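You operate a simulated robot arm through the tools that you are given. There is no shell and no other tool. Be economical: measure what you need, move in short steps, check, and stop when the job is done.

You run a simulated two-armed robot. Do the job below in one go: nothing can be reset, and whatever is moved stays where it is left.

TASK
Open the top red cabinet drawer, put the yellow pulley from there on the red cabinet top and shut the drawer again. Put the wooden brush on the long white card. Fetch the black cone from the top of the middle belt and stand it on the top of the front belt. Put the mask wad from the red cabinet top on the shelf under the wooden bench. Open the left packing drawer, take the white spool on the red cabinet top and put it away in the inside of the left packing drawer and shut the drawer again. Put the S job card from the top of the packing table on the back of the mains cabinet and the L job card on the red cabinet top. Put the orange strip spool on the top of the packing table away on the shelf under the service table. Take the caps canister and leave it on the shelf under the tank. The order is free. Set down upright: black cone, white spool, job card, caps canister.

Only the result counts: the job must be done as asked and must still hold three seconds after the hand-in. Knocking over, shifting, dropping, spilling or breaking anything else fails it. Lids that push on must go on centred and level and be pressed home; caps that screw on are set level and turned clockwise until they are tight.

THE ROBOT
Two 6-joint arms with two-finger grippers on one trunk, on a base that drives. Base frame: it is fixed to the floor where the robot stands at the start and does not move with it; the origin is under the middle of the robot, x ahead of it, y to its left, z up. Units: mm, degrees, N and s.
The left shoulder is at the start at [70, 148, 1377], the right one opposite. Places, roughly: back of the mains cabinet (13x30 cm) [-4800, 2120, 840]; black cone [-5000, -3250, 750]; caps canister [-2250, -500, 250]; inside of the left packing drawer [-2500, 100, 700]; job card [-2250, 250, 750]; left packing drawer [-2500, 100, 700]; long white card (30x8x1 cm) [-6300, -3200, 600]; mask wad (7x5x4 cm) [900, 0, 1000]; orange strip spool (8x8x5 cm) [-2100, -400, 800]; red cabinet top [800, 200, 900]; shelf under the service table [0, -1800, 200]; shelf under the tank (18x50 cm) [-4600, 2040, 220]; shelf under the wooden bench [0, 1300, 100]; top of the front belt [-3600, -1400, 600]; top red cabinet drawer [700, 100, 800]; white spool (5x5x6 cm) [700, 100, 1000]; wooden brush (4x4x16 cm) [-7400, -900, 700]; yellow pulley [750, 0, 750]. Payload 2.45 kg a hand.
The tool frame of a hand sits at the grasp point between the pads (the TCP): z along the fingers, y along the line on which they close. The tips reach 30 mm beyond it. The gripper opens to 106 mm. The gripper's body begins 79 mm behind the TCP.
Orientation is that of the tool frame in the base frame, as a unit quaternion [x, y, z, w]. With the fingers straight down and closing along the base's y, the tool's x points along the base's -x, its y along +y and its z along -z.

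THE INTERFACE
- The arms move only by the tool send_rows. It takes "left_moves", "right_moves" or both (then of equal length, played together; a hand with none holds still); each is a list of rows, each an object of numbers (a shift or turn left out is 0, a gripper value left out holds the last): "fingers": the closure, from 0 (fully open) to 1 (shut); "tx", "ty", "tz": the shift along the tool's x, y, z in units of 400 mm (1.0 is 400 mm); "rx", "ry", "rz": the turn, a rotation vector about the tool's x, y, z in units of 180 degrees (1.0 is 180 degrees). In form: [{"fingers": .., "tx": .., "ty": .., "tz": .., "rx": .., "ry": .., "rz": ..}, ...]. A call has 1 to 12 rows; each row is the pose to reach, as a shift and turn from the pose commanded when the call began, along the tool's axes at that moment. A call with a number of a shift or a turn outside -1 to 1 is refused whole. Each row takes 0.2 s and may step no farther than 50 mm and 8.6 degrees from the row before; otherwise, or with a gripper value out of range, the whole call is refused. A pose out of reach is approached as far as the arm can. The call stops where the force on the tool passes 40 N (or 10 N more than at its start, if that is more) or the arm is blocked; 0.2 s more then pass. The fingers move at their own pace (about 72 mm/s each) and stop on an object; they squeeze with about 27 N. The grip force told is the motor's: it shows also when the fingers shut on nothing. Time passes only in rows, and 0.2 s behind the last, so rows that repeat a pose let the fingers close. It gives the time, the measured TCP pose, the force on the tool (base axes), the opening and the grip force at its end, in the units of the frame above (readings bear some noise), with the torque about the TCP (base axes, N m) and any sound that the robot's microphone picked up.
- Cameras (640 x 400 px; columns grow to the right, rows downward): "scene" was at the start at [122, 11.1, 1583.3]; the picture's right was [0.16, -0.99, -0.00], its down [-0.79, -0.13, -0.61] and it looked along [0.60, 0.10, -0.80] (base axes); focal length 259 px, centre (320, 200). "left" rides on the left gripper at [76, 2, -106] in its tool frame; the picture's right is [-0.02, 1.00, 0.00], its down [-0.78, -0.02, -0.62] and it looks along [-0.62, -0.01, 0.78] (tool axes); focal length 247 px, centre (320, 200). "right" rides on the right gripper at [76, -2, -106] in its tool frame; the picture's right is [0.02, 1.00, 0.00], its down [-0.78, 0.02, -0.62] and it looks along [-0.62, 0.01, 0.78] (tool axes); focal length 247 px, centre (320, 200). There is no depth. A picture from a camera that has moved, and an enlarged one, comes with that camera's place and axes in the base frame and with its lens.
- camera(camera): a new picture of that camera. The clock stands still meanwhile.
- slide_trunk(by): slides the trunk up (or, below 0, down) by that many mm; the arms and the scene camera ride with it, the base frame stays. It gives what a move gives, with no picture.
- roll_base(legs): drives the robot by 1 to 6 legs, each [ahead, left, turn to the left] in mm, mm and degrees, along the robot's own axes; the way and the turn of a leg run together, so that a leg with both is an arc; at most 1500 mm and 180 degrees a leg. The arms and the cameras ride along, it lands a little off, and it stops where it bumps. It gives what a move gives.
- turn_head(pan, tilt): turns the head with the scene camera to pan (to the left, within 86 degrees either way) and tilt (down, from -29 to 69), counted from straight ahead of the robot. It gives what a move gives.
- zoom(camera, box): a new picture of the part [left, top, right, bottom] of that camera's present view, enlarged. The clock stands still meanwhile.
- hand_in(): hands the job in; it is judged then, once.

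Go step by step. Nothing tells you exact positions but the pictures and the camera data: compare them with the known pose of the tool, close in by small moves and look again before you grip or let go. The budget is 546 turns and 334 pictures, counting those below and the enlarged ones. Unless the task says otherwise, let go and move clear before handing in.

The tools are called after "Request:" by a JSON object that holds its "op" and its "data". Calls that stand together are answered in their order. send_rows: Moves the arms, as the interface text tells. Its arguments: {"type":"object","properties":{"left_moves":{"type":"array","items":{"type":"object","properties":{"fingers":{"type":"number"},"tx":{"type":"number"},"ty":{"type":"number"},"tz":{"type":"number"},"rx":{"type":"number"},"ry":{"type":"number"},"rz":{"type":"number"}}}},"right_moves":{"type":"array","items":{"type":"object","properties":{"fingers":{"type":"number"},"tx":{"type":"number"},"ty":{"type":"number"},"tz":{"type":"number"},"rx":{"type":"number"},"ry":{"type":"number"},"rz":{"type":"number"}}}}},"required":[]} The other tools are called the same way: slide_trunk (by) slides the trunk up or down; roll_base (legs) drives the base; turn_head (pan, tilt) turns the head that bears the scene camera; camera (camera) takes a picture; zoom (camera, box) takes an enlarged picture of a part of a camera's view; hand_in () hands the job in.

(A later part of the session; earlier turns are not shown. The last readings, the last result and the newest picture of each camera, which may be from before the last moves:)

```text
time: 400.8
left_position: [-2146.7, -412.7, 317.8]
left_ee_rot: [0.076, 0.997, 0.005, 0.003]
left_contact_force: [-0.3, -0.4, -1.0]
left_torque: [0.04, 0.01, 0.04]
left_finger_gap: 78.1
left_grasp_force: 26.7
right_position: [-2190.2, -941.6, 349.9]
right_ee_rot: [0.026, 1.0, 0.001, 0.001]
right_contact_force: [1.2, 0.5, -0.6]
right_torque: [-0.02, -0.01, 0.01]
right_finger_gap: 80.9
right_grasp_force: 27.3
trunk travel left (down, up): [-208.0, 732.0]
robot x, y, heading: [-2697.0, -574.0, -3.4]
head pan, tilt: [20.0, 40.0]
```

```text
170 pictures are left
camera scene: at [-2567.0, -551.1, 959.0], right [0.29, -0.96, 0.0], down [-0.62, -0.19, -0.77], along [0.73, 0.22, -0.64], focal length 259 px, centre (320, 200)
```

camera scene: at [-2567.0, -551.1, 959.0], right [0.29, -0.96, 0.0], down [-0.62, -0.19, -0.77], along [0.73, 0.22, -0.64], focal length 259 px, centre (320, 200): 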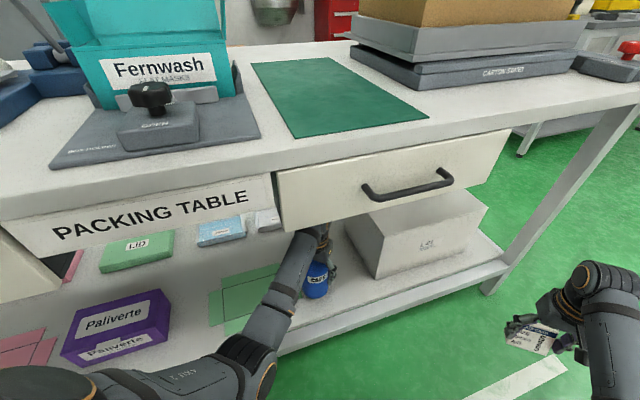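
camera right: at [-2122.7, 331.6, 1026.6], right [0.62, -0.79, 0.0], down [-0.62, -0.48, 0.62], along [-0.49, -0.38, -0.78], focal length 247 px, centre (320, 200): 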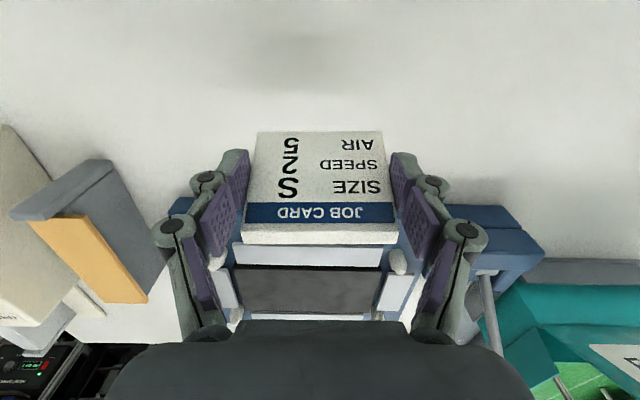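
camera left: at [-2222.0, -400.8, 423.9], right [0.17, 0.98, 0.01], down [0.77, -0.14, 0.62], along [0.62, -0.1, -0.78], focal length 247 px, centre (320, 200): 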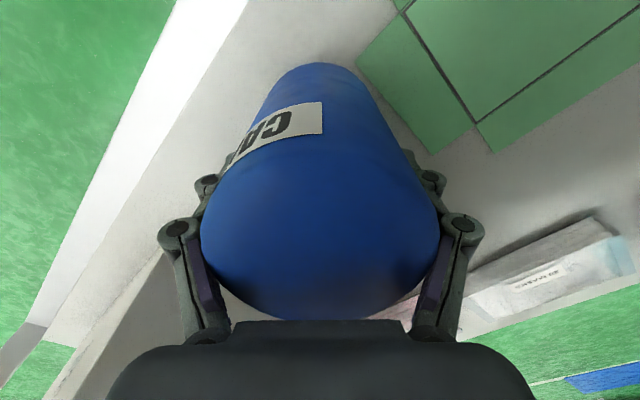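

Request:
{"op": "roll_base", "data": {"legs": [[-420, 0, 0]]}}

Request:
{"op": "slide_trunk", "data": {"by": 400}}

Request:
{"op": "slide_trunk", "data": {"by": 330}}

Request:
{"op": "turn_head", "data": {"pan": 80, "tilt": 25}}

Request:
{"op": "camera", "data": {"camera": "scene"}}

```text
time: 403.3
left_position: [-2566.0, -390.3, 318.7]
left_ee_rot: [0.077, 0.997, 0.004, 0.002]
left_contact_force: [1.0, 0.3, -2.3]
left_torque: [0.02, 0.01, 0.01]
left_finger_gap: 78.4
left_grasp_force: 26.9
right_position: [-2609.6, -918.8, 349.0]
right_ee_rot: [0.027, 1.0, 0.0, 0.001]
right_contact_force: [-0.2, -0.3, 0.1]
right_torque: [-0.01, 0.01, 0.02]
right_finger_gap: 81.1
right_grasp_force: 27.4
trunk travel left (down, up): [-208.0, 732.0]
robot x, y, heading: [-3115.3, -547.0, -3.4]
head pan, tilt: [20.0, 40.0]
```

```text
time: 407.2
left_position: [-2564.9, -390.3, 717.5]
left_ee_rot: [0.077, 0.997, 0.004, 0.002]
left_contact_force: [-0.4, 1.2, -3.1]
left_torque: [0.01, 0.01, 0.01]
left_finger_gap: 78.3
left_grasp_force: 26.5
right_position: [-2610.2, -917.8, 750.5]
right_ee_rot: [0.027, 1.0, 0.0, 0.0]
right_contact_force: [0.5, 0.6, 0.1]
right_torque: [0.03, 0.04, -0.01]
right_finger_gap: 80.8
right_grasp_force: 27.0
trunk travel left (down, up): [-608.0, 332.0]
robot x, y, heading: [-3117.5, -546.1, -3.1]
head pan, tilt: [20.0, 40.0]
```

```text
time: 410.4
left_position: [-2564.5, -389.3, 1048.6]
left_ee_rot: [0.076, 0.997, 0.004, 0.002]
left_contact_force: [0.3, -0.2, -1.2]
left_torque: [-0.01, -0.01, 0.03]
left_finger_gap: 78.4
left_grasp_force: 26.4
right_position: [-2610.0, -917.5, 1079.0]
right_ee_rot: [0.027, 1.0, 0.001, 0.001]
right_contact_force: [-0.1, -0.5, -0.9]
right_torque: [0.0, 0.02, -0.03]
right_finger_gap: 81.2
right_grasp_force: 26.9
trunk travel left (down, up): [-938.0, 2.0]
robot x, y, heading: [-3116.2, -550.1, -3.1]
head pan, tilt: [20.0, 40.0]
```

```text
time: 411.7
left_position: [-2564.4, -389.7, 1047.6]
left_ee_rot: [0.077, 0.997, 0.004, 0.002]
left_contact_force: [0.2, -0.5, -2.7]
left_torque: [0.03, -0.02, 0.03]
left_finger_gap: 78.0
left_grasp_force: 26.9
right_position: [-2609.4, -918.5, 1079.8]
right_ee_rot: [0.026, 1.0, 0.001, 0.0]
right_contact_force: [-0.1, -0.3, -0.6]
right_torque: [0.0, 0.04, -0.03]
right_finger_gap: 80.7
right_grasp_force: 27.0
trunk travel left (down, up): [-938.0, 2.0]
robot x, y, heading: [-3114.1, -548.9, -3.3]
head pan, tilt: [80.0, 25.0]
```

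```text
169 pictures are left
camera scene: at [-3046.1, -462.4, 1712.3], right [0.97, -0.23, 0.0], down [-0.1, -0.41, -0.91], along [0.21, 0.88, -0.42], focal length 259 px, centre (320, 200)
```

scene: 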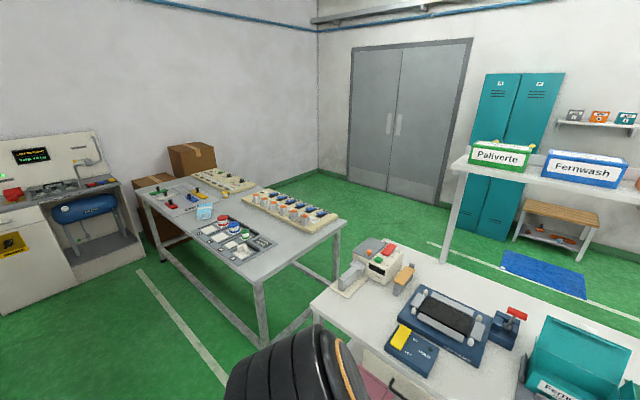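

Canister held. I turn to face along the aisle towards the mains cabinet and tank.

Request:
{"op": "roll_base", "data": {"legs": [[-100, 0, 0], [0, 0, 130]]}}

Request:
{"op": "turn_head", "data": {"pan": 0, "tilt": 25}}

Request:
{"op": "camera", "data": {"camera": "scene"}}

```text
time: 418.3
left_position: [-3697.8, -229.4, 1049.0]
left_ee_rot: [0.875, -0.485, -0.004, 0.003]
left_contact_force: [-0.5, -0.2, -2.3]
left_torque: [0.01, 0.03, -0.01]
left_finger_gap: 78.1
left_grasp_force: 27.0
right_position: [-3267.7, 82.1, 1080.1]
right_ee_rot: [0.898, -0.439, -0.002, 0.001]
right_contact_force: [-0.4, -0.1, -0.5]
right_torque: [0.01, 0.0, 0.01]
right_finger_gap: 81.2
right_grasp_force: 27.0
trunk travel left (down, up): [-938.0, 2.0]
robot x, y, heading: [-3214.7, -538.3, 127.4]
head pan, tilt: [80.0, 25.0]
```

```text
time: 419.8
left_position: [-3696.1, -228.2, 1049.7]
left_ee_rot: [0.874, -0.485, -0.003, 0.003]
left_contact_force: [0.2, -0.1, -1.7]
left_torque: [0.04, 0.01, -0.01]
left_finger_gap: 78.1
left_grasp_force: 27.3
right_position: [-3267.4, 82.1, 1079.5]
right_ee_rot: [0.898, -0.44, -0.001, 0.0]
right_contact_force: [-0.2, -0.8, -0.8]
right_torque: [-0.01, -0.03, 0.0]
right_finger_gap: 80.9
right_grasp_force: 26.6
trunk travel left (down, up): [-938.0, 2.0]
robot x, y, heading: [-3214.8, -542.6, 127.7]
head pan, tilt: [0.0, 25.0]
```

```text
168 pictures are left
camera scene: at [-3306.0, -430.0, 1712.3], right [0.79, 0.61, 0.0], down [0.26, -0.34, -0.91], along [-0.55, 0.72, -0.42], focal length 259 px, centre (320, 200)
```

scene: 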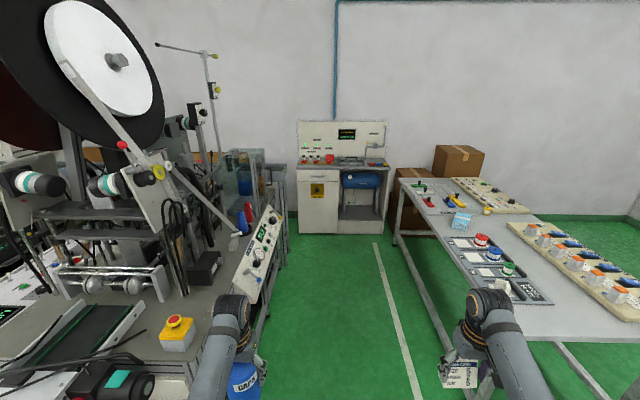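

Request:
{"op": "roll_base", "data": {"legs": [[0, -75, 0], [900, 0, -1]]}}

Request:
{"op": "camera", "data": {"camera": "scene"}}

```text
time: 425.2
left_position: [-4174.0, 544.7, 1048.1]
left_ee_rot: [0.87, -0.493, -0.004, 0.002]
left_contact_force: [-0.5, -0.3, -0.8]
left_torque: [0.04, 0.01, 0.01]
left_finger_gap: 78.1
left_grasp_force: 27.0
right_position: [-3740.1, 846.8, 1078.8]
right_ee_rot: [0.894, -0.448, -0.001, 0.001]
right_contact_force: [0.1, 0.1, -0.1]
right_torque: [0.03, -0.02, 0.0]
right_finger_gap: 81.2
right_grasp_force: 26.8
trunk travel left (down, up): [-938.0, 2.0]
robot x, y, heading: [-3698.6, 223.1, 126.6]
head pan, tilt: [0.0, 25.0]
```

```text
167 pictures are left
camera scene: at [-3785.6, 335.9, 1712.4], right [0.8, 0.6, 0.0], down [0.25, -0.34, -0.91], along [-0.54, 0.73, -0.42], focal length 259 px, centre (320, 200)
```

scene: 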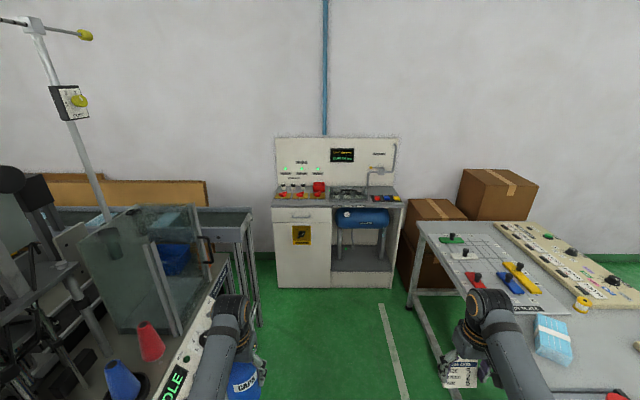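

Request:
{"op": "roll_base", "data": {"legs": [[600, 0, 0]]}}

Request:
{"op": "turn_head", "data": {"pan": 0, "tilt": 35}}

Request:
{"op": "camera", "data": {"camera": "scene"}}

Request:
{"op": "zoom", "data": {"camera": "scene", "box": [240, 80, 480, 300]}}

```text
time: 428.6
left_position: [-4531.9, 1019.7, 1049.0]
left_ee_rot: [0.872, -0.49, -0.004, 0.002]
left_contact_force: [0.2, 0.2, -0.8]
left_torque: [0.01, 0.0, -0.01]
left_finger_gap: 78.1
left_grasp_force: 27.2
right_position: [-4098.8, 1325.4, 1080.1]
right_ee_rot: [0.896, -0.445, -0.001, 0.001]
right_contact_force: [-0.1, 1.2, -0.6]
right_torque: [-0.03, 0.0, -0.01]
right_finger_gap: 81.1
right_grasp_force: 26.8
trunk travel left (down, up): [-938.0, 2.0]
robot x, y, heading: [-4061.8, 700.5, 126.8]
head pan, tilt: [0.0, 25.0]
```

```text
time: 429.3
left_position: [-4531.8, 1018.8, 1048.3]
left_ee_rot: [0.872, -0.49, -0.004, 0.003]
left_contact_force: [-0.4, 0.6, -1.4]
left_torque: [0.01, -0.02, 0.02]
left_finger_gap: 78.0
left_grasp_force: 26.7
right_position: [-4098.9, 1326.2, 1079.2]
right_ee_rot: [0.896, -0.445, 0.0, 0.001]
right_contact_force: [-0.5, 0.2, -0.3]
right_torque: [-0.01, -0.01, 0.0]
right_finger_gap: 80.7
right_grasp_force: 27.1
trunk travel left (down, up): [-938.0, 2.0]
robot x, y, heading: [-4056.4, 696.8, 126.9]
head pan, tilt: [0.0, 35.0]
```

```text
166 pictures are left
camera scene: at [-4140.8, 811.0, 1696.6], right [0.8, 0.6, 0.0], down [0.34, -0.46, -0.82], along [-0.49, 0.66, -0.57], focal length 259 px, centre (320, 200)
```

scene: 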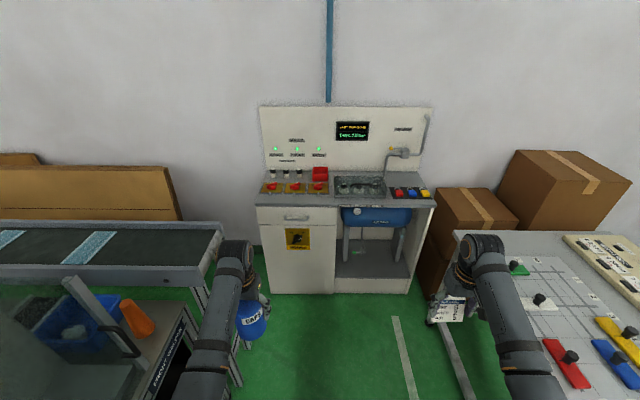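

```text
1.82 times, centred on (360, 190) of scene
camera zoom: at [-4140.8, 811.0, 1696.6], right [0.8, 0.6, 0.0], down [0.34, -0.46, -0.82], along [-0.49, 0.66, -0.57], focal length 471 px, centre (247, 218)
```

zoom: 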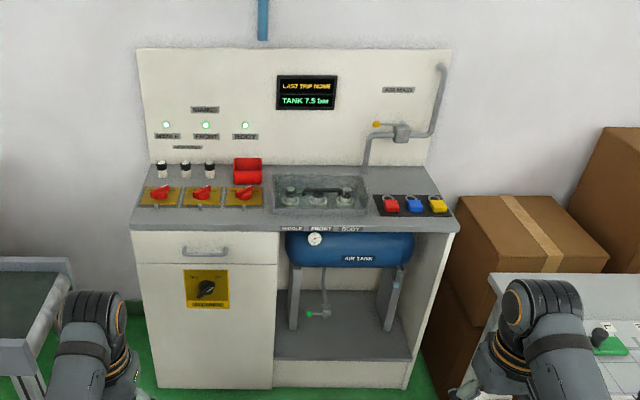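

I can see the mains cabinet with the tank under it. I will set the canister on the floor for a moment, so that the right hand can later hold it from the side; lowering now.

Request:
{"op": "slide_trunk", "data": {"by": -400}}

Request:
{"op": "slide_trunk", "data": {"by": -400}}

Request:
{"op": "camera", "data": {"camera": "scene"}}

Request:
{"op": "zoom", "data": {"camera": "scene", "box": [260, 20, 460, 180]}}

```text
time: 433.1
left_position: [-4533.1, 1018.9, 648.1]
left_ee_rot: [0.871, -0.491, -0.004, 0.003]
left_contact_force: [-0.1, 0.8, -1.9]
left_torque: [-0.01, 0.04, 0.01]
left_finger_gap: 78.2
left_grasp_force: 26.9
right_position: [-4098.6, 1326.3, 680.3]
right_ee_rot: [0.896, -0.445, -0.002, 0.0]
right_contact_force: [0.4, 0.0, -1.3]
right_torque: [-0.01, -0.02, 0.01]
right_finger_gap: 81.1
right_grasp_force: 26.7
trunk travel left (down, up): [-538.0, 402.0]
robot x, y, heading: [-4055.8, 696.7, 127.1]
head pan, tilt: [0.0, 35.0]
```

```text
time: 436.9
left_position: [-4532.2, 1019.3, 249.5]
left_ee_rot: [0.871, -0.49, -0.003, 0.003]
left_contact_force: [0.7, 0.0, -0.6]
left_torque: [-0.02, 0.01, 0.02]
left_finger_gap: 77.7
left_grasp_force: 26.7
right_position: [-4100.1, 1325.6, 279.8]
right_ee_rot: [0.896, -0.444, -0.001, 0.0]
right_contact_force: [0.5, 0.5, -0.4]
right_torque: [-0.02, -0.03, -0.04]
right_finger_gap: 80.9
right_grasp_force: 26.9
trunk travel left (down, up): [-138.0, 802.0]
robot x, y, heading: [-4059.3, 696.4, 126.8]
head pan, tilt: [0.0, 35.0]
```

```text
164 pictures are left
camera scene: at [-4140.4, 810.5, 896.6], right [0.8, 0.6, 0.0], down [0.34, -0.46, -0.82], along [-0.49, 0.66, -0.57], focal length 259 px, centre (320, 200)
```

scene: 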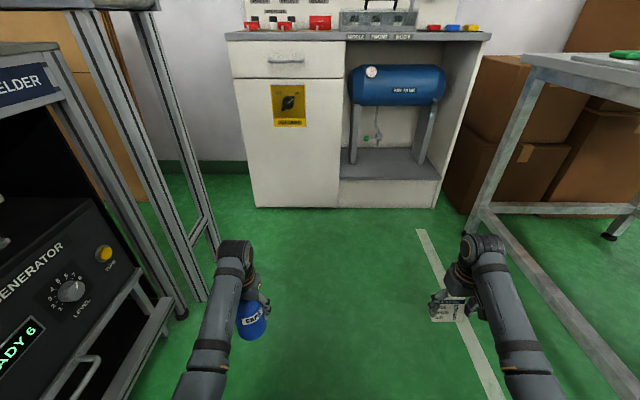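

```text
2.50 times, centred on (360, 100) of scene
camera zoom: at [-4140.4, 810.5, 896.6], right [0.8, 0.6, 0.0], down [0.34, -0.46, -0.82], along [-0.49, 0.66, -0.57], focal length 648 px, centre (220, 450)
```

zoom: 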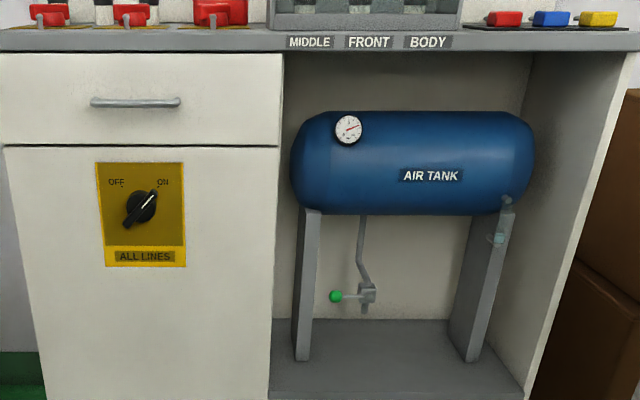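

Tool-down placing under the tank looks feasible, so no floor transfer is needed. I raise again and go look at the counter top for the S card.

Request:
{"op": "slide_trunk", "data": {"by": 400}}

Request:
{"op": "slide_trunk", "data": {"by": 400}}

Request:
{"op": "roll_base", "data": {"legs": [[300, -150, 0]]}}

Request:
{"op": "turn_head", "data": {"pan": 0, "tilt": 45}}

Request:
{"op": "camera", "data": {"camera": "scene"}}

Request:
{"op": "zoom", "data": {"camera": "scene", "box": [220, 60, 420, 200]}}

```text
time: 440.8
left_position: [-4533.4, 1018.9, 648.7]
left_ee_rot: [0.872, -0.49, -0.003, 0.003]
left_contact_force: [0.5, -0.3, -2.0]
left_torque: [-0.01, 0.03, -0.02]
left_finger_gap: 78.1
left_grasp_force: 27.3
right_position: [-4098.8, 1325.9, 678.5]
right_ee_rot: [0.896, -0.445, 0.0, 0.001]
right_contact_force: [0.6, 0.3, -0.4]
right_torque: [0.01, -0.01, 0.04]
right_finger_gap: 81.3
right_grasp_force: 26.9
trunk travel left (down, up): [-538.0, 402.0]
robot x, y, heading: [-4056.8, 701.3, 127.2]
head pan, tilt: [0.0, 35.0]
```

```text
time: 444.6
left_position: [-4531.5, 1020.8, 1048.6]
left_ee_rot: [0.872, -0.49, -0.005, 0.003]
left_contact_force: [0.1, 0.6, -1.1]
left_torque: [0.03, 0.0, -0.02]
left_finger_gap: 78.1
left_grasp_force: 26.8
right_position: [-4099.1, 1325.7, 1078.8]
right_ee_rot: [0.895, -0.446, -0.001, 0.0]
right_contact_force: [0.4, 0.0, -1.3]
right_torque: [-0.01, 0.01, -0.02]
right_finger_gap: 81.2
right_grasp_force: 26.7
trunk travel left (down, up): [-938.0, 2.0]
robot x, y, heading: [-4052.7, 700.1, 127.0]
head pan, tilt: [0.0, 35.0]
```

```text
time: 446.8
left_position: [-4590.8, 1344.4, 1048.5]
left_ee_rot: [0.871, -0.491, -0.005, 0.003]
left_contact_force: [-0.3, -0.1, -1.2]
left_torque: [0.05, 0.05, 0.02]
left_finger_gap: 78.1
left_grasp_force: 26.5
right_position: [-4155.9, 1651.7, 1080.8]
right_ee_rot: [0.896, -0.444, -0.002, -0.002]
right_contact_force: [-0.2, 0.3, -0.3]
right_torque: [-0.02, 0.01, 0.02]
right_finger_gap: 80.8
right_grasp_force: 27.1
trunk travel left (down, up): [-938.0, 2.0]
robot x, y, heading: [-4111.5, 1028.4, 126.9]
head pan, tilt: [0.0, 35.0]
```

```text
time: 447.5
left_position: [-4590.9, 1348.2, 1048.5]
left_ee_rot: [0.871, -0.491, -0.004, 0.002]
left_contact_force: [0.9, 0.0, -1.5]
left_torque: [0.01, 0.02, 0.04]
left_finger_gap: 78.1
left_grasp_force: 27.0
right_position: [-4157.1, 1653.2, 1078.2]
right_ee_rot: [0.896, -0.445, 0.0, 0.0]
right_contact_force: [-0.1, -0.1, -0.5]
right_torque: [0.0, 0.01, 0.0]
right_finger_gap: 81.0
right_grasp_force: 27.1
trunk travel left (down, up): [-938.0, 2.0]
robot x, y, heading: [-4111.9, 1030.9, 126.7]
head pan, tilt: [0.0, 45.0]
```

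```text
162 pictures are left
camera scene: at [-4194.7, 1132.9, 1681.8], right [0.8, 0.6, 0.0], down [0.42, -0.57, -0.71], along [-0.42, 0.57, -0.71], focal length 259 px, centre (320, 200)
```

scene: 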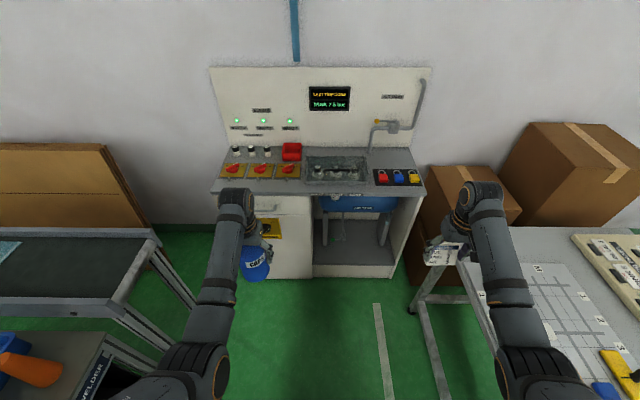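

```text
2.86 times, centred on (320, 130) of scene
camera zoom: at [-4194.7, 1132.9, 1681.8], right [0.8, 0.6, 0.0], down [0.42, -0.57, -0.71], along [-0.42, 0.57, -0.71], focal length 740 px, centre (320, 400)
```

zoom: 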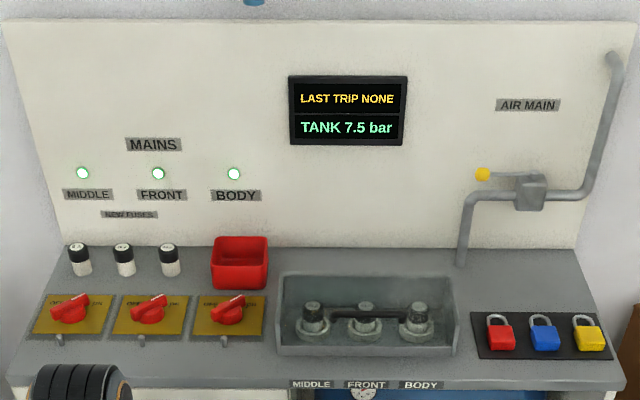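

The free strip is behind the fuse box on the counter. I yaw left 25° and bring the S card over it, canister staying high.

Request:
{"op": "roll_base", "data": {"legs": [[0, 0, 25], [480, -224, 0]]}}

Request:
{"op": "turn_head", "data": {"pan": -25, "tilt": 50}}

Request:
{"op": "camera", "data": {"camera": "scene"}}

Request:
{"op": "camera", "data": {"camera": "right"}}

```text
time: 451.9
left_position: [-4992.6, 1543.7, 1048.6]
left_ee_rot: [0.956, -0.294, -0.004, 0.003]
left_contact_force: [0.2, 0.3, -1.7]
left_torque: [0.06, 0.02, 0.0]
left_finger_gap: 77.8
left_grasp_force: 27.0
right_position: [-4727.6, 2002.8, 1079.1]
right_ee_rot: [0.97, -0.244, -0.001, 0.001]
right_contact_force: [-0.8, -1.2, -0.3]
right_torque: [-0.01, 0.0, 0.02]
right_finger_gap: 81.1
right_grasp_force: 27.2
trunk travel left (down, up): [-938.0, 2.0]
robot x, y, heading: [-4425.0, 1456.3, 151.5]
head pan, tilt: [0.0, 45.0]
```

```text
time: 452.7
left_position: [-4994.0, 1544.9, 1048.2]
left_ee_rot: [0.956, -0.293, -0.002, 0.004]
left_contact_force: [-0.6, 0.4, -1.9]
left_torque: [0.0, 0.02, 0.02]
left_finger_gap: 77.9
left_grasp_force: 26.8
right_position: [-4727.4, 2004.3, 1080.1]
right_ee_rot: [0.97, -0.243, 0.0, 0.001]
right_contact_force: [0.0, 0.0, -0.6]
right_torque: [-0.04, 0.0, 0.0]
right_finger_gap: 81.2
right_grasp_force: 27.1
trunk travel left (down, up): [-938.0, 2.0]
robot x, y, heading: [-4430.0, 1455.1, 151.5]
head pan, tilt: [-25.0, 50.0]
```

```text
160 pictures are left
camera scene: at [-4520.0, 1538.9, 1674.8], right [0.8, 0.59, 0.0], down [0.46, -0.62, -0.64], along [-0.38, 0.52, -0.77], focal length 259 px, centre (320, 200)
```

scene: 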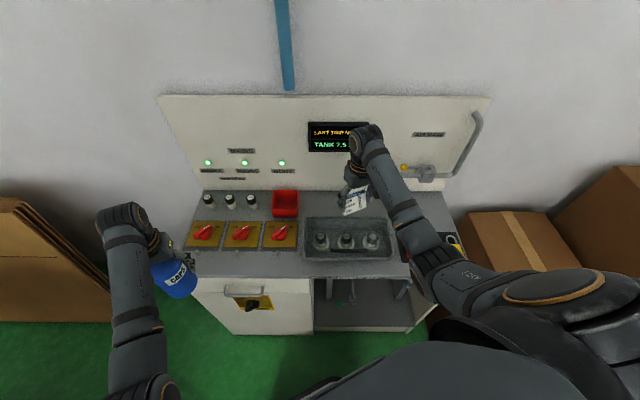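

```text
159 pictures are left
camera right: at [-4658.8, 1969.0, 1185.9], right [-0.45, -0.89, 0.0], down [-0.7, 0.36, 0.62], along [-0.55, 0.28, -0.78], focal length 247 px, centre (320, 200)
```

right: 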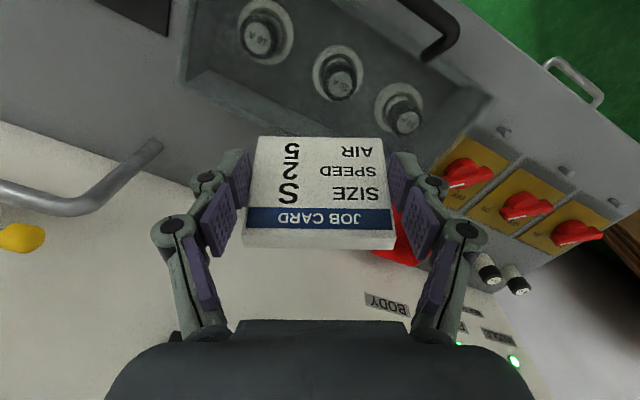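

Request:
{"op": "roll_base", "data": {"legs": [[118, -55, 0]]}}

Request:
{"op": "zoom", "data": {"camera": "scene", "box": [240, 100, 480, 260]}}

Request:
{"op": "camera", "data": {"camera": "right"}}

```text
time: 454.0
left_position: [-5069.9, 1645.0, 1050.1]
left_ee_rot: [0.956, -0.292, -0.004, 0.004]
left_contact_force: [0.8, 0.6, -2.1]
left_torque: [0.0, 0.01, 0.04]
left_finger_gap: 78.2
left_grasp_force: 26.7
right_position: [-4803.9, 2105.6, 1080.8]
right_ee_rot: [0.97, -0.244, -0.002, -0.001]
right_contact_force: [-0.3, -0.5, -0.1]
right_torque: [-0.01, 0.0, 0.02]
right_finger_gap: 81.2
right_grasp_force: 27.0
trunk travel left (down, up): [-938.0, 2.0]
robot x, y, heading: [-4501.9, 1555.2, 151.8]
head pan, tilt: [-25.0, 50.0]
```

```text
2.50 times, centred on (360, 180) of scene
camera zoom: at [-4595.3, 1640.4, 1675.1], right [0.8, 0.6, 0.0], down [0.46, -0.61, -0.64], along [-0.38, 0.52, -0.77], focal length 648 px, centre (220, 250)
```

zoom: 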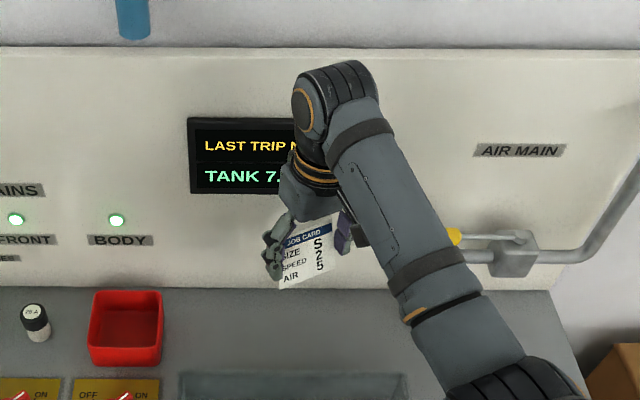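

```text
157 pictures are left
camera right: at [-4735.7, 2071.1, 1187.4], right [-0.45, -0.89, 0.0], down [-0.7, 0.35, 0.62], along [-0.56, 0.28, -0.78], focal length 247 px, centre (320, 200)
```

right: 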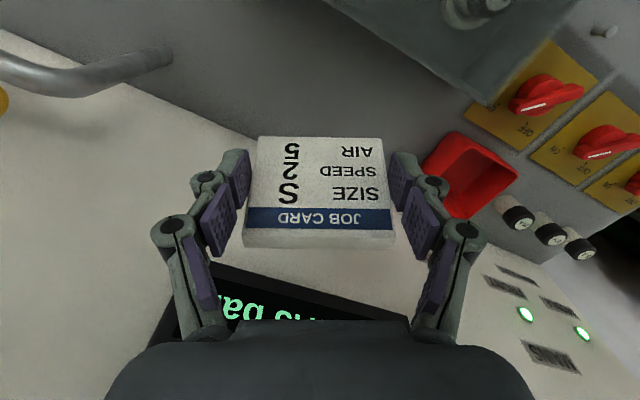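

Request:
{"op": "roll_base", "data": {"legs": [[20, -9, 0]]}}

Request:
{"op": "send_rows", "data": {"right_moves": [{"tz": 0.1}, {"tz": 0.2}, {"tz": 0.3}, {"tz": 0.37}]}}

Request:
{"op": "camera", "data": {"camera": "right"}}

Request:
{"op": "camera", "data": {"camera": "scene"}}

```text
time: 454.8
left_position: [-5081.8, 1662.5, 1050.3]
left_ee_rot: [0.956, -0.292, -0.005, 0.002]
left_contact_force: [0.3, -0.6, -0.5]
left_torque: [0.09, 0.03, 0.03]
left_finger_gap: 77.7
left_grasp_force: 27.2
right_position: [-4817.3, 2121.7, 1083.0]
right_ee_rot: [0.97, -0.243, -0.003, -0.001]
right_contact_force: [0.4, 0.5, -0.2]
right_torque: [0.07, 0.0, 0.02]
right_finger_gap: 81.2
right_grasp_force: 26.9
trunk travel left (down, up): [-938.0, 2.0]
robot x, y, heading: [-4519.5, 1573.1, 151.7]
head pan, tilt: [-25.0, 50.0]
```

```text
time: 455.8
left_position: [-5085.6, 1667.9, 1047.8]
left_ee_rot: [0.956, -0.293, -0.003, 0.003]
left_contact_force: [0.6, -0.4, -1.5]
left_torque: [0.0, -0.02, 0.01]
left_finger_gap: 78.1
left_grasp_force: 27.2
right_position: [-4821.7, 2124.9, 930.2]
right_ee_rot: [0.97, -0.243, 0.0, 0.002]
right_contact_force: [0.2, 0.5, -1.6]
right_torque: [-0.01, 0.0, 0.0]
right_finger_gap: 80.9
right_grasp_force: 27.1
trunk travel left (down, up): [-938.0, 2.0]
robot x, y, heading: [-4517.2, 1577.0, 151.4]
head pan, tilt: [-25.0, 50.0]
```

```text
156 pictures are left
camera right: at [-4751.7, 2091.1, 1036.9], right [-0.45, -0.89, 0.0], down [-0.7, 0.35, 0.62], along [-0.56, 0.28, -0.78], focal length 247 px, centre (320, 200)
```

right: 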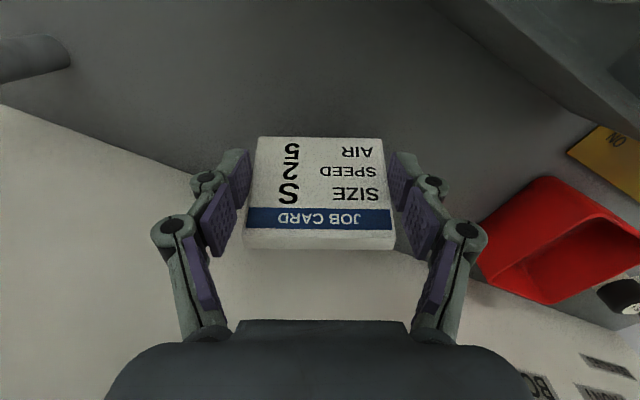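

```text
155 pictures are left
camera scene: at [-4612.0, 1661.8, 1674.7], right [0.8, 0.6, 0.0], down [0.46, -0.62, -0.64], along [-0.38, 0.52, -0.77], focal length 259 px, centre (320, 200)
```

scene: 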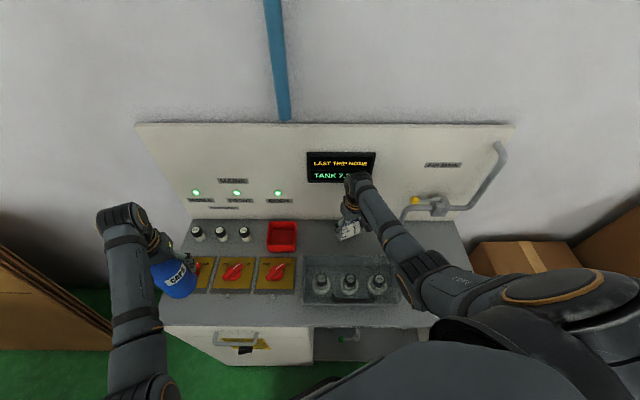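

Request:
{"op": "send_rows", "data": {"right_moves": [{"tz": 0.02}, {"tz": 0.04}, {"tz": 0.055}, {"tz": 0.065}, {"tz": 0.075}, {"tz": 0.085}]}}

Request:
{"op": "camera", "data": {"camera": "right"}}

```text
time: 457.2
left_position: [-5083.4, 1663.6, 1048.1]
left_ee_rot: [0.956, -0.293, -0.003, 0.004]
left_contact_force: [0.1, 0.4, -1.6]
left_torque: [0.05, -0.06, 0.02]
left_finger_gap: 77.9
left_grasp_force: 27.3
right_position: [-4819.5, 2123.6, 897.8]
right_ee_rot: [0.97, -0.243, -0.002, 0.0]
right_contact_force: [-0.6, 2.0, 3.6]
right_torque: [0.22, 0.08, -0.04]
right_finger_gap: 81.2
right_grasp_force: 27.1
trunk travel left (down, up): [-938.0, 2.0]
robot x, y, heading: [-4520.9, 1573.4, 151.7]
head pan, tilt: [-25.0, 50.0]
```

```text
154 pictures are left
camera right: at [-4750.5, 2089.5, 1005.1], right [-0.45, -0.89, 0.0], down [-0.7, 0.35, 0.62], along [-0.56, 0.28, -0.78], focal length 247 px, centre (320, 200)
```

right: 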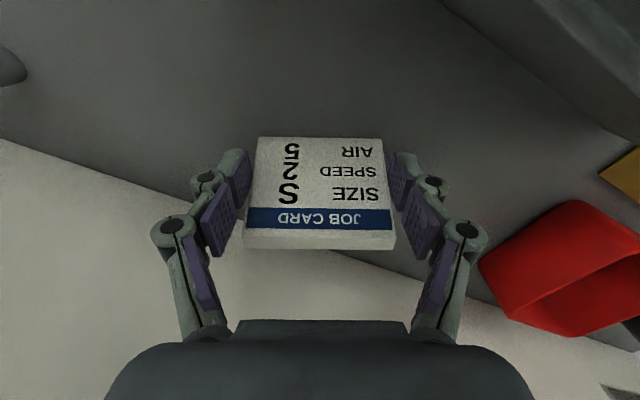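

Request:
{"op": "send_rows", "data": {"right_moves": [{"tz": 0.005}, {"tz": 0.01}, {"tz": 0.015}]}}

Request:
{"op": "camera", "data": {"camera": "right"}}

```text
time: 458.0
left_position: [-5083.9, 1663.5, 1049.1]
left_ee_rot: [0.957, -0.291, -0.004, 0.004]
left_contact_force: [-0.5, 0.7, -1.3]
left_torque: [0.0, 0.02, 0.02]
left_finger_gap: 77.8
left_grasp_force: 26.7
right_position: [-4819.2, 2125.3, 892.8]
right_ee_rot: [0.97, -0.242, -0.002, 0.0]
right_contact_force: [-0.4, 3.1, 18.9]
right_torque: [0.18, 0.12, -0.02]
right_finger_gap: 81.4
right_grasp_force: 27.0
trunk travel left (down, up): [-938.0, 2.0]
robot x, y, heading: [-4520.4, 1576.1, 151.4]
head pan, tilt: [-25.0, 50.0]
```

```text
153 pictures are left
camera right: at [-4750.1, 2089.0, 999.8], right [-0.45, -0.89, 0.0], down [-0.7, 0.35, 0.62], along [-0.56, 0.28, -0.78], focal length 247 px, centre (320, 200)
```

right: 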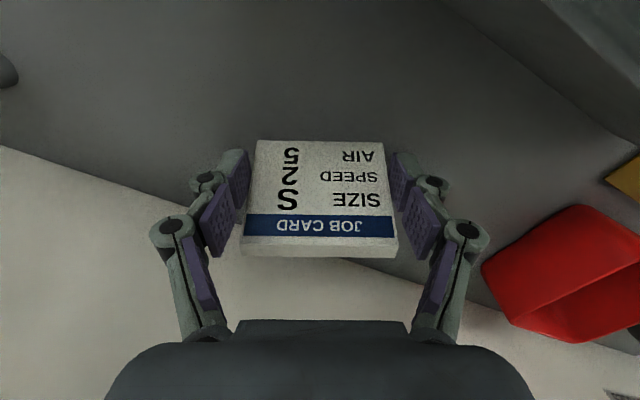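

Request:
{"op": "send_rows", "data": {"right_moves": [{"fingers": 0.15}, {"fingers": 0}, {"fingers": 0}, {"fingers": 0}, {"tz": -0.08}, {"tz": -0.18}, {"tz": -0.28}, {"tz": -0.38}]}}

Request:
{"op": "camera", "data": {"camera": "right"}}

Request:
{"op": "zoom", "data": {"camera": "scene", "box": [240, 150, 480, 310]}}

```text
time: 459.8
left_position: [-5084.7, 1664.9, 1048.5]
left_ee_rot: [0.956, -0.293, -0.003, 0.003]
left_contact_force: [-0.7, 0.0, -2.2]
left_torque: [0.02, 0.02, -0.02]
left_finger_gap: 77.9
left_grasp_force: 27.0
right_position: [-4818.9, 2125.4, 1043.8]
right_ee_rot: [0.97, -0.243, 0.0, 0.001]
right_contact_force: [0.2, -0.2, 0.3]
right_torque: [-0.01, 0.0, 0.0]
right_finger_gap: 106.3
right_grasp_force: 0.0
trunk travel left (down, up): [-938.0, 2.0]
robot x, y, heading: [-4518.5, 1573.1, 151.7]
head pan, tilt: [-25.0, 50.0]
```

```text
152 pictures are left
camera right: at [-4750.1, 2090.5, 1150.7], right [-0.45, -0.89, 0.0], down [-0.7, 0.36, 0.62], along [-0.55, 0.28, -0.78], focal length 247 px, centre (320, 200)
```

right: 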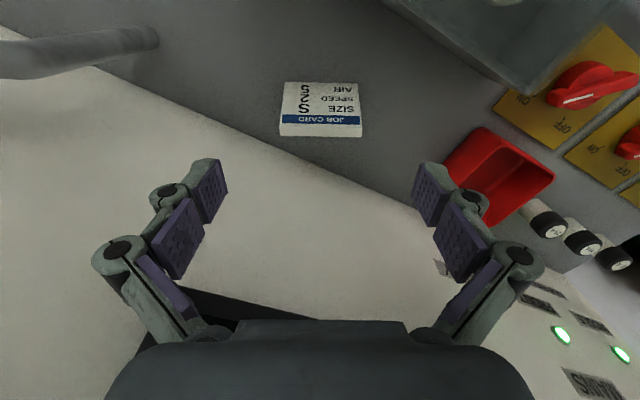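

```text
2.50 times, centred on (360, 230) of scene
camera zoom: at [-4610.1, 1659.7, 1674.9], right [0.8, 0.6, 0.0], down [0.46, -0.62, -0.64], along [-0.38, 0.52, -0.77], focal length 648 px, centre (220, 125)
```

zoom: 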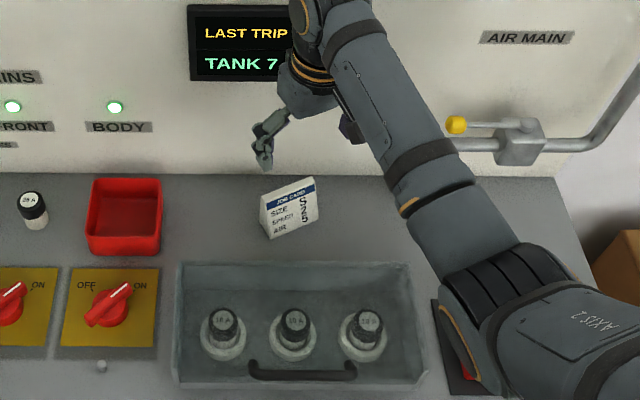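

S card stands. I back off, tuck the right hand inward and turn so the left hand can reach the tank shelf.

Request:
{"op": "roll_base", "data": {"legs": [[-545, 254, 0]]}}

Request:
{"op": "send_rows", "data": {"right_moves": [{"ty": 0.1}, {"ty": 0.2}, {"ty": 0.3}, {"ty": 0.34}]}}

Request:
{"op": "roll_base", "data": {"legs": [[0, 0, -45]]}}

Request:
{"op": "turn_head", "data": {"pan": 20, "tilt": 40}}

Request:
{"op": "camera", "data": {"camera": "scene"}}

```text
time: 463.2
left_position: [-4725.3, 1183.0, 1047.0]
left_ee_rot: [0.956, -0.292, -0.002, 0.004]
left_contact_force: [0.7, -0.5, -1.8]
left_torque: [0.01, 0.02, 0.0]
left_finger_gap: 77.9
left_grasp_force: 26.9
right_position: [-4461.1, 1644.0, 1042.9]
right_ee_rot: [0.97, -0.242, 0.0, 0.001]
right_contact_force: [0.8, -0.6, 0.3]
right_torque: [0.03, -0.03, -0.01]
right_finger_gap: 105.9
right_grasp_force: 0.1
trunk travel left (down, up): [-938.0, 2.0]
robot x, y, heading: [-4158.7, 1089.5, 151.7]
head pan, tilt: [-25.0, 50.0]
```

```text
time: 464.2
left_position: [-4724.6, 1181.6, 1049.7]
left_ee_rot: [0.956, -0.292, -0.003, 0.004]
left_contact_force: [-0.1, 1.3, -1.3]
left_torque: [0.03, 0.01, -0.03]
left_finger_gap: 77.9
left_grasp_force: 27.2
right_position: [-4524.1, 1522.9, 1044.5]
right_ee_rot: [0.97, -0.243, 0.0, -0.001]
right_contact_force: [-0.4, -0.5, -0.4]
right_torque: [0.0, 0.01, 0.02]
right_finger_gap: 106.0
right_grasp_force: 0.0
trunk travel left (down, up): [-938.0, 2.0]
robot x, y, heading: [-4156.2, 1093.8, 151.7]
head pan, tilt: [-25.0, 50.0]
```

```text
time: 466.7
left_position: [-4496.9, 1556.1, 1049.1]
left_ee_rot: [0.774, -0.634, -0.004, 0.002]
left_contact_force: [-0.1, -0.2, -1.6]
left_torque: [-0.01, -0.01, -0.04]
left_finger_gap: 77.9
left_grasp_force: 26.9
right_position: [-4114.5, 1655.1, 1043.6]
right_ee_rot: [0.804, -0.594, -0.001, 0.001]
right_contact_force: [-0.1, 0.4, 0.2]
right_torque: [0.03, 0.0, -0.02]
right_finger_gap: 105.9
right_grasp_force: 0.0
trunk travel left (down, up): [-938.0, 2.0]
robot x, y, heading: [-4155.4, 1088.8, 106.8]
head pan, tilt: [-25.0, 50.0]
```

```text
time: 467.8
left_position: [-4496.9, 1556.1, 1049.4]
left_ee_rot: [0.774, -0.634, -0.004, 0.002]
left_contact_force: [-0.2, 0.4, -1.8]
left_torque: [0.02, -0.02, 0.01]
left_finger_gap: 78.0
left_grasp_force: 27.2
right_position: [-4115.5, 1655.5, 1043.1]
right_ee_rot: [0.804, -0.594, 0.0, 0.0]
right_contact_force: [0.1, 0.3, -0.1]
right_torque: [0.02, -0.01, -0.02]
right_finger_gap: 105.9
right_grasp_force: 0.0
trunk travel left (down, up): [-938.0, 2.0]
robot x, y, heading: [-4159.0, 1093.0, 106.5]
head pan, tilt: [20.0, 40.0]
```

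```text
150 pictures are left
camera scene: at [-4225.7, 1208.1, 1689.0], right [0.8, 0.6, 0.0], down [0.39, -0.52, -0.77], along [-0.46, 0.61, -0.64], focal length 259 px, centre (320, 200)
```

scene: 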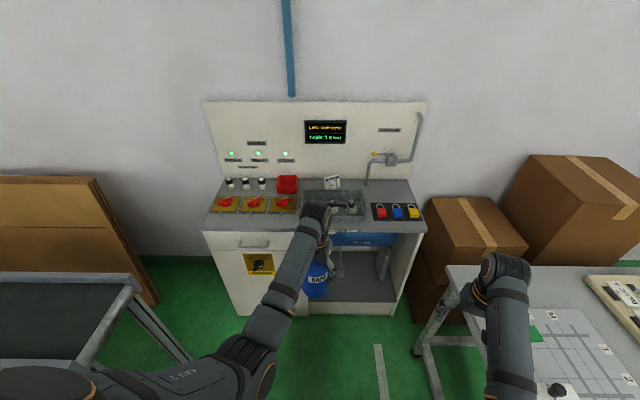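

Request:
{"op": "slide_trunk", "data": {"by": -400}}

Request:
{"op": "slide_trunk", "data": {"by": -340}}

Request:
{"op": "roll_base", "data": {"legs": [[300, 12, 0]]}}

Request:
{"op": "camera", "data": {"camera": "scene"}}

Request:
{"op": "camera", "data": {"camera": "left"}}

```text
time: 471.6
left_position: [-4496.4, 1555.7, 648.3]
left_ee_rot: [0.773, -0.634, -0.004, 0.002]
left_contact_force: [0.2, 0.6, -2.0]
left_torque: [0.04, 0.0, 0.0]
left_finger_gap: 78.0
left_grasp_force: 26.9
right_position: [-4114.4, 1655.5, 644.4]
right_ee_rot: [0.804, -0.594, 0.0, 0.0]
right_contact_force: [-0.8, -0.1, -0.5]
right_torque: [0.01, -0.03, 0.02]
right_finger_gap: 106.1
right_grasp_force: 0.0
trunk travel left (down, up): [-538.0, 402.0]
robot x, y, heading: [-4158.8, 1092.3, 106.8]
head pan, tilt: [20.0, 40.0]
```

```text
time: 475.0
left_position: [-4496.6, 1554.8, 309.0]
left_ee_rot: [0.773, -0.634, -0.005, 0.002]
left_contact_force: [-0.3, 0.1, -1.2]
left_torque: [0.0, -0.01, -0.01]
left_finger_gap: 78.2
left_grasp_force: 27.1
right_position: [-4113.6, 1654.5, 305.0]
right_ee_rot: [0.805, -0.593, -0.001, 0.001]
right_contact_force: [0.1, -0.6, 0.0]
right_torque: [0.01, -0.01, 0.01]
right_finger_gap: 105.8
right_grasp_force: 0.0
trunk travel left (down, up): [-198.0, 742.0]
robot x, y, heading: [-4156.9, 1090.5, 107.0]
head pan, tilt: [20.0, 40.0]
```

```text
time: 477.0
left_position: [-4595.0, 1836.6, 307.7]
left_ee_rot: [0.773, -0.634, -0.005, 0.003]
left_contact_force: [0.7, -0.7, -1.3]
left_torque: [0.01, 0.02, -0.03]
left_finger_gap: 77.8
left_grasp_force: 27.1
right_position: [-4212.5, 1937.8, 304.2]
right_ee_rot: [0.805, -0.593, -0.001, 0.001]
right_contact_force: [0.5, -0.3, -1.4]
right_torque: [-0.01, -0.01, 0.0]
right_finger_gap: 105.9
right_grasp_force: 0.1
trunk travel left (down, up): [-198.0, 742.0]
robot x, y, heading: [-4257.0, 1371.4, 107.1]
head pan, tilt: [20.0, 40.0]
```

```text
149 pictures are left
camera scene: at [-4323.9, 1490.7, 949.0], right [0.8, 0.6, 0.0], down [0.39, -0.51, -0.77], along [-0.46, 0.61, -0.64], focal length 259 px, centre (320, 200)
```

scene: 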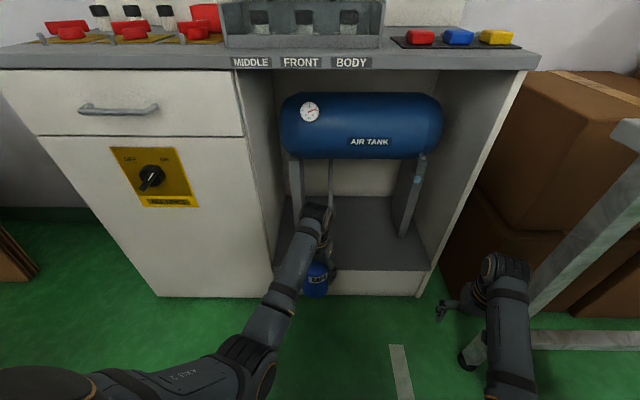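

```text
148 pictures are left
camera left: at [-4580.7, 1761.6, 413.8], right [-0.98, -0.18, 0.01], down [-0.13, 0.77, 0.62], along [-0.12, 0.61, -0.78], focal length 247 px, centre (320, 200)
```

left: 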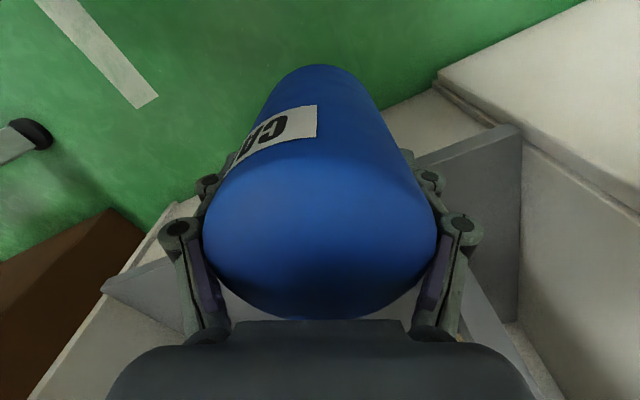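

Request:
{"op": "roll_base", "data": {"legs": [[110, 42, 0]]}}

Request:
{"op": "camera", "data": {"camera": "scene"}}

Request:
{"op": "camera", "data": {"camera": "left"}}

Request:
{"op": "camera", "data": {"camera": "right"}}

```text
time: 478.1
left_position: [-4640.2, 1896.2, 307.7]
left_ee_rot: [0.773, -0.634, 0.008, 0.005]
left_contact_force: [5.2, -11.3, 4.8]
left_torque: [1.39, 0.79, 0.0]
left_finger_gap: 78.0
left_grasp_force: 26.7
right_position: [-4264.5, 2003.0, 303.5]
right_ee_rot: [0.805, -0.593, -0.001, -0.001]
right_contact_force: [-0.5, -0.6, 0.6]
right_torque: [0.02, 0.0, 0.01]
right_finger_gap: 105.9
right_grasp_force: 0.0
trunk travel left (down, up): [-198.0, 742.0]
robot x, y, heading: [-4307.1, 1439.3, 106.9]
head pan, tilt: [20.0, 40.0]
stopped in leg 1: the force on the tool passed its limit at 168 N (the readings are from after the stop); the commanded pose is now the measured one
```

```text
147 pictures are left
camera scene: at [-4374.2, 1554.4, 949.2], right [0.8, 0.6, 0.0], down [0.39, -0.51, -0.77], along [-0.46, 0.61, -0.64], focal length 259 px, centre (320, 200)
```

scene: 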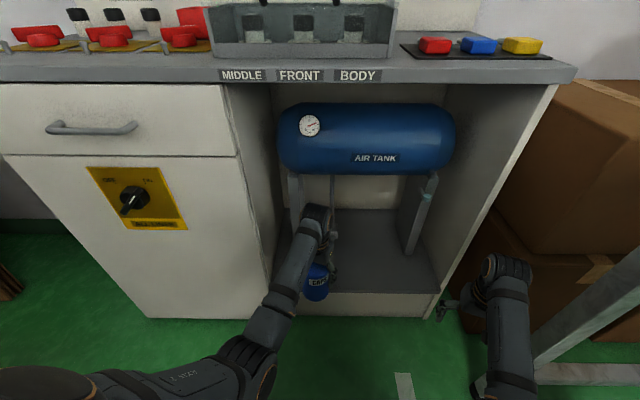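

```text
146 pictures are left
camera left: at [-4627.5, 1822.5, 415.2], right [-0.98, -0.18, 0.0], down [-0.14, 0.78, 0.61], along [-0.11, 0.6, -0.8], focal length 247 px, centre (320, 200)
```

left: 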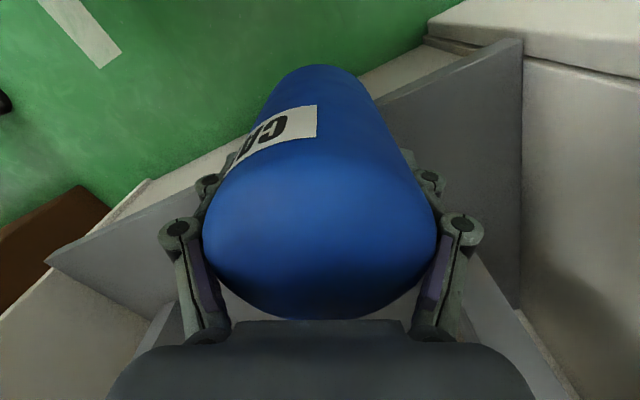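

```text
145 pictures are left
camera right: at [-4238.8, 1930.0, 411.2], right [-0.95, -0.32, 0.0], down [-0.25, 0.74, 0.62], along [-0.2, 0.59, -0.78], focal length 247 px, centre (320, 200)
```

right: 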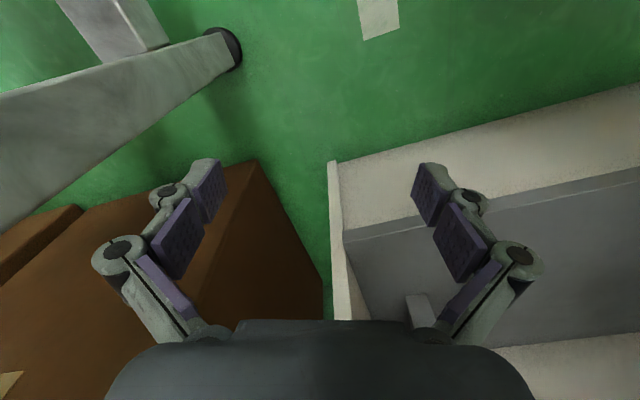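

The canister bottom struck the shelf lip (shelf is higher than I took it). I back off, raise and check the hold.

Request:
{"op": "roll_base", "data": {"legs": [[-70, -26, 0]]}}

Request:
{"op": "slide_trunk", "data": {"by": 45}}

Request:
{"op": "camera", "data": {"camera": "left"}}

Request:
{"op": "zoom", "data": {"camera": "scene", "box": [240, 180, 420, 320]}}

```text
time: 479.1
left_position: [-4595.9, 1839.0, 307.3]
left_ee_rot: [0.775, -0.632, 0.009, 0.006]
left_contact_force: [-1.0, -0.5, -1.2]
left_torque: [0.01, 0.02, -0.01]
left_finger_gap: 77.9
left_grasp_force: 26.8
right_position: [-4219.3, 1944.1, 302.9]
right_ee_rot: [0.806, -0.593, 0.0, 0.0]
right_contact_force: [-0.5, -0.3, 0.1]
right_torque: [0.0, -0.02, -0.01]
right_finger_gap: 106.0
right_grasp_force: 0.1
trunk travel left (down, up): [-198.0, 742.0]
robot x, y, heading: [-4266.3, 1380.4, 107.0]
head pan, tilt: [20.0, 40.0]
```

```text
time: 480.0
left_position: [-4596.2, 1837.4, 352.1]
left_ee_rot: [0.774, -0.633, 0.009, 0.006]
left_contact_force: [1.1, 0.1, -1.5]
left_torque: [0.02, 0.0, 0.0]
left_finger_gap: 78.0
left_grasp_force: 26.8
right_position: [-4218.8, 1944.6, 350.3]
right_ee_rot: [0.805, -0.593, 0.0, -0.001]
right_contact_force: [-0.6, 0.0, 0.2]
right_torque: [-0.02, 0.0, 0.0]
right_finger_gap: 105.6
right_grasp_force: 0.0
trunk travel left (down, up): [-243.0, 697.0]
robot x, y, heading: [-4258.1, 1384.6, 107.0]
head pan, tilt: [20.0, 40.0]
```

```text
144 pictures are left
camera left: at [-4583.4, 1764.5, 459.1], right [-0.98, -0.18, 0.0], down [-0.14, 0.78, 0.6], along [-0.11, 0.6, -0.8], focal length 247 px, centre (320, 200)
```

left: 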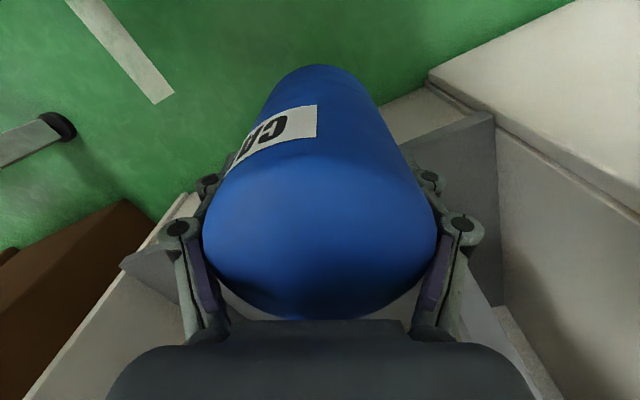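

```text
2.86 times, centred on (330, 250) of scene
camera zoom: at [-4330.2, 1497.4, 994.0], right [0.8, 0.6, 0.0], down [0.39, -0.51, -0.77], along [-0.46, 0.61, -0.64], focal length 740 px, centre (291, 57)
```

zoom: 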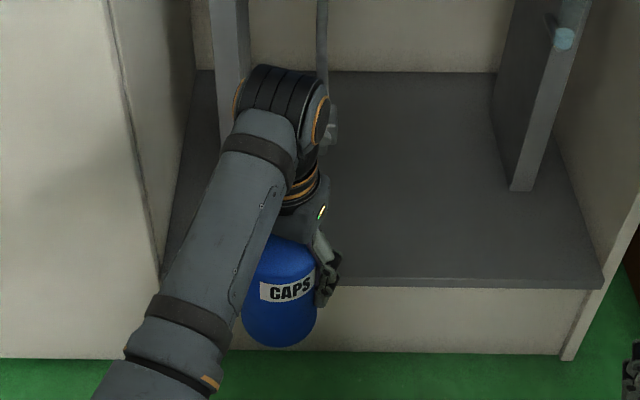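

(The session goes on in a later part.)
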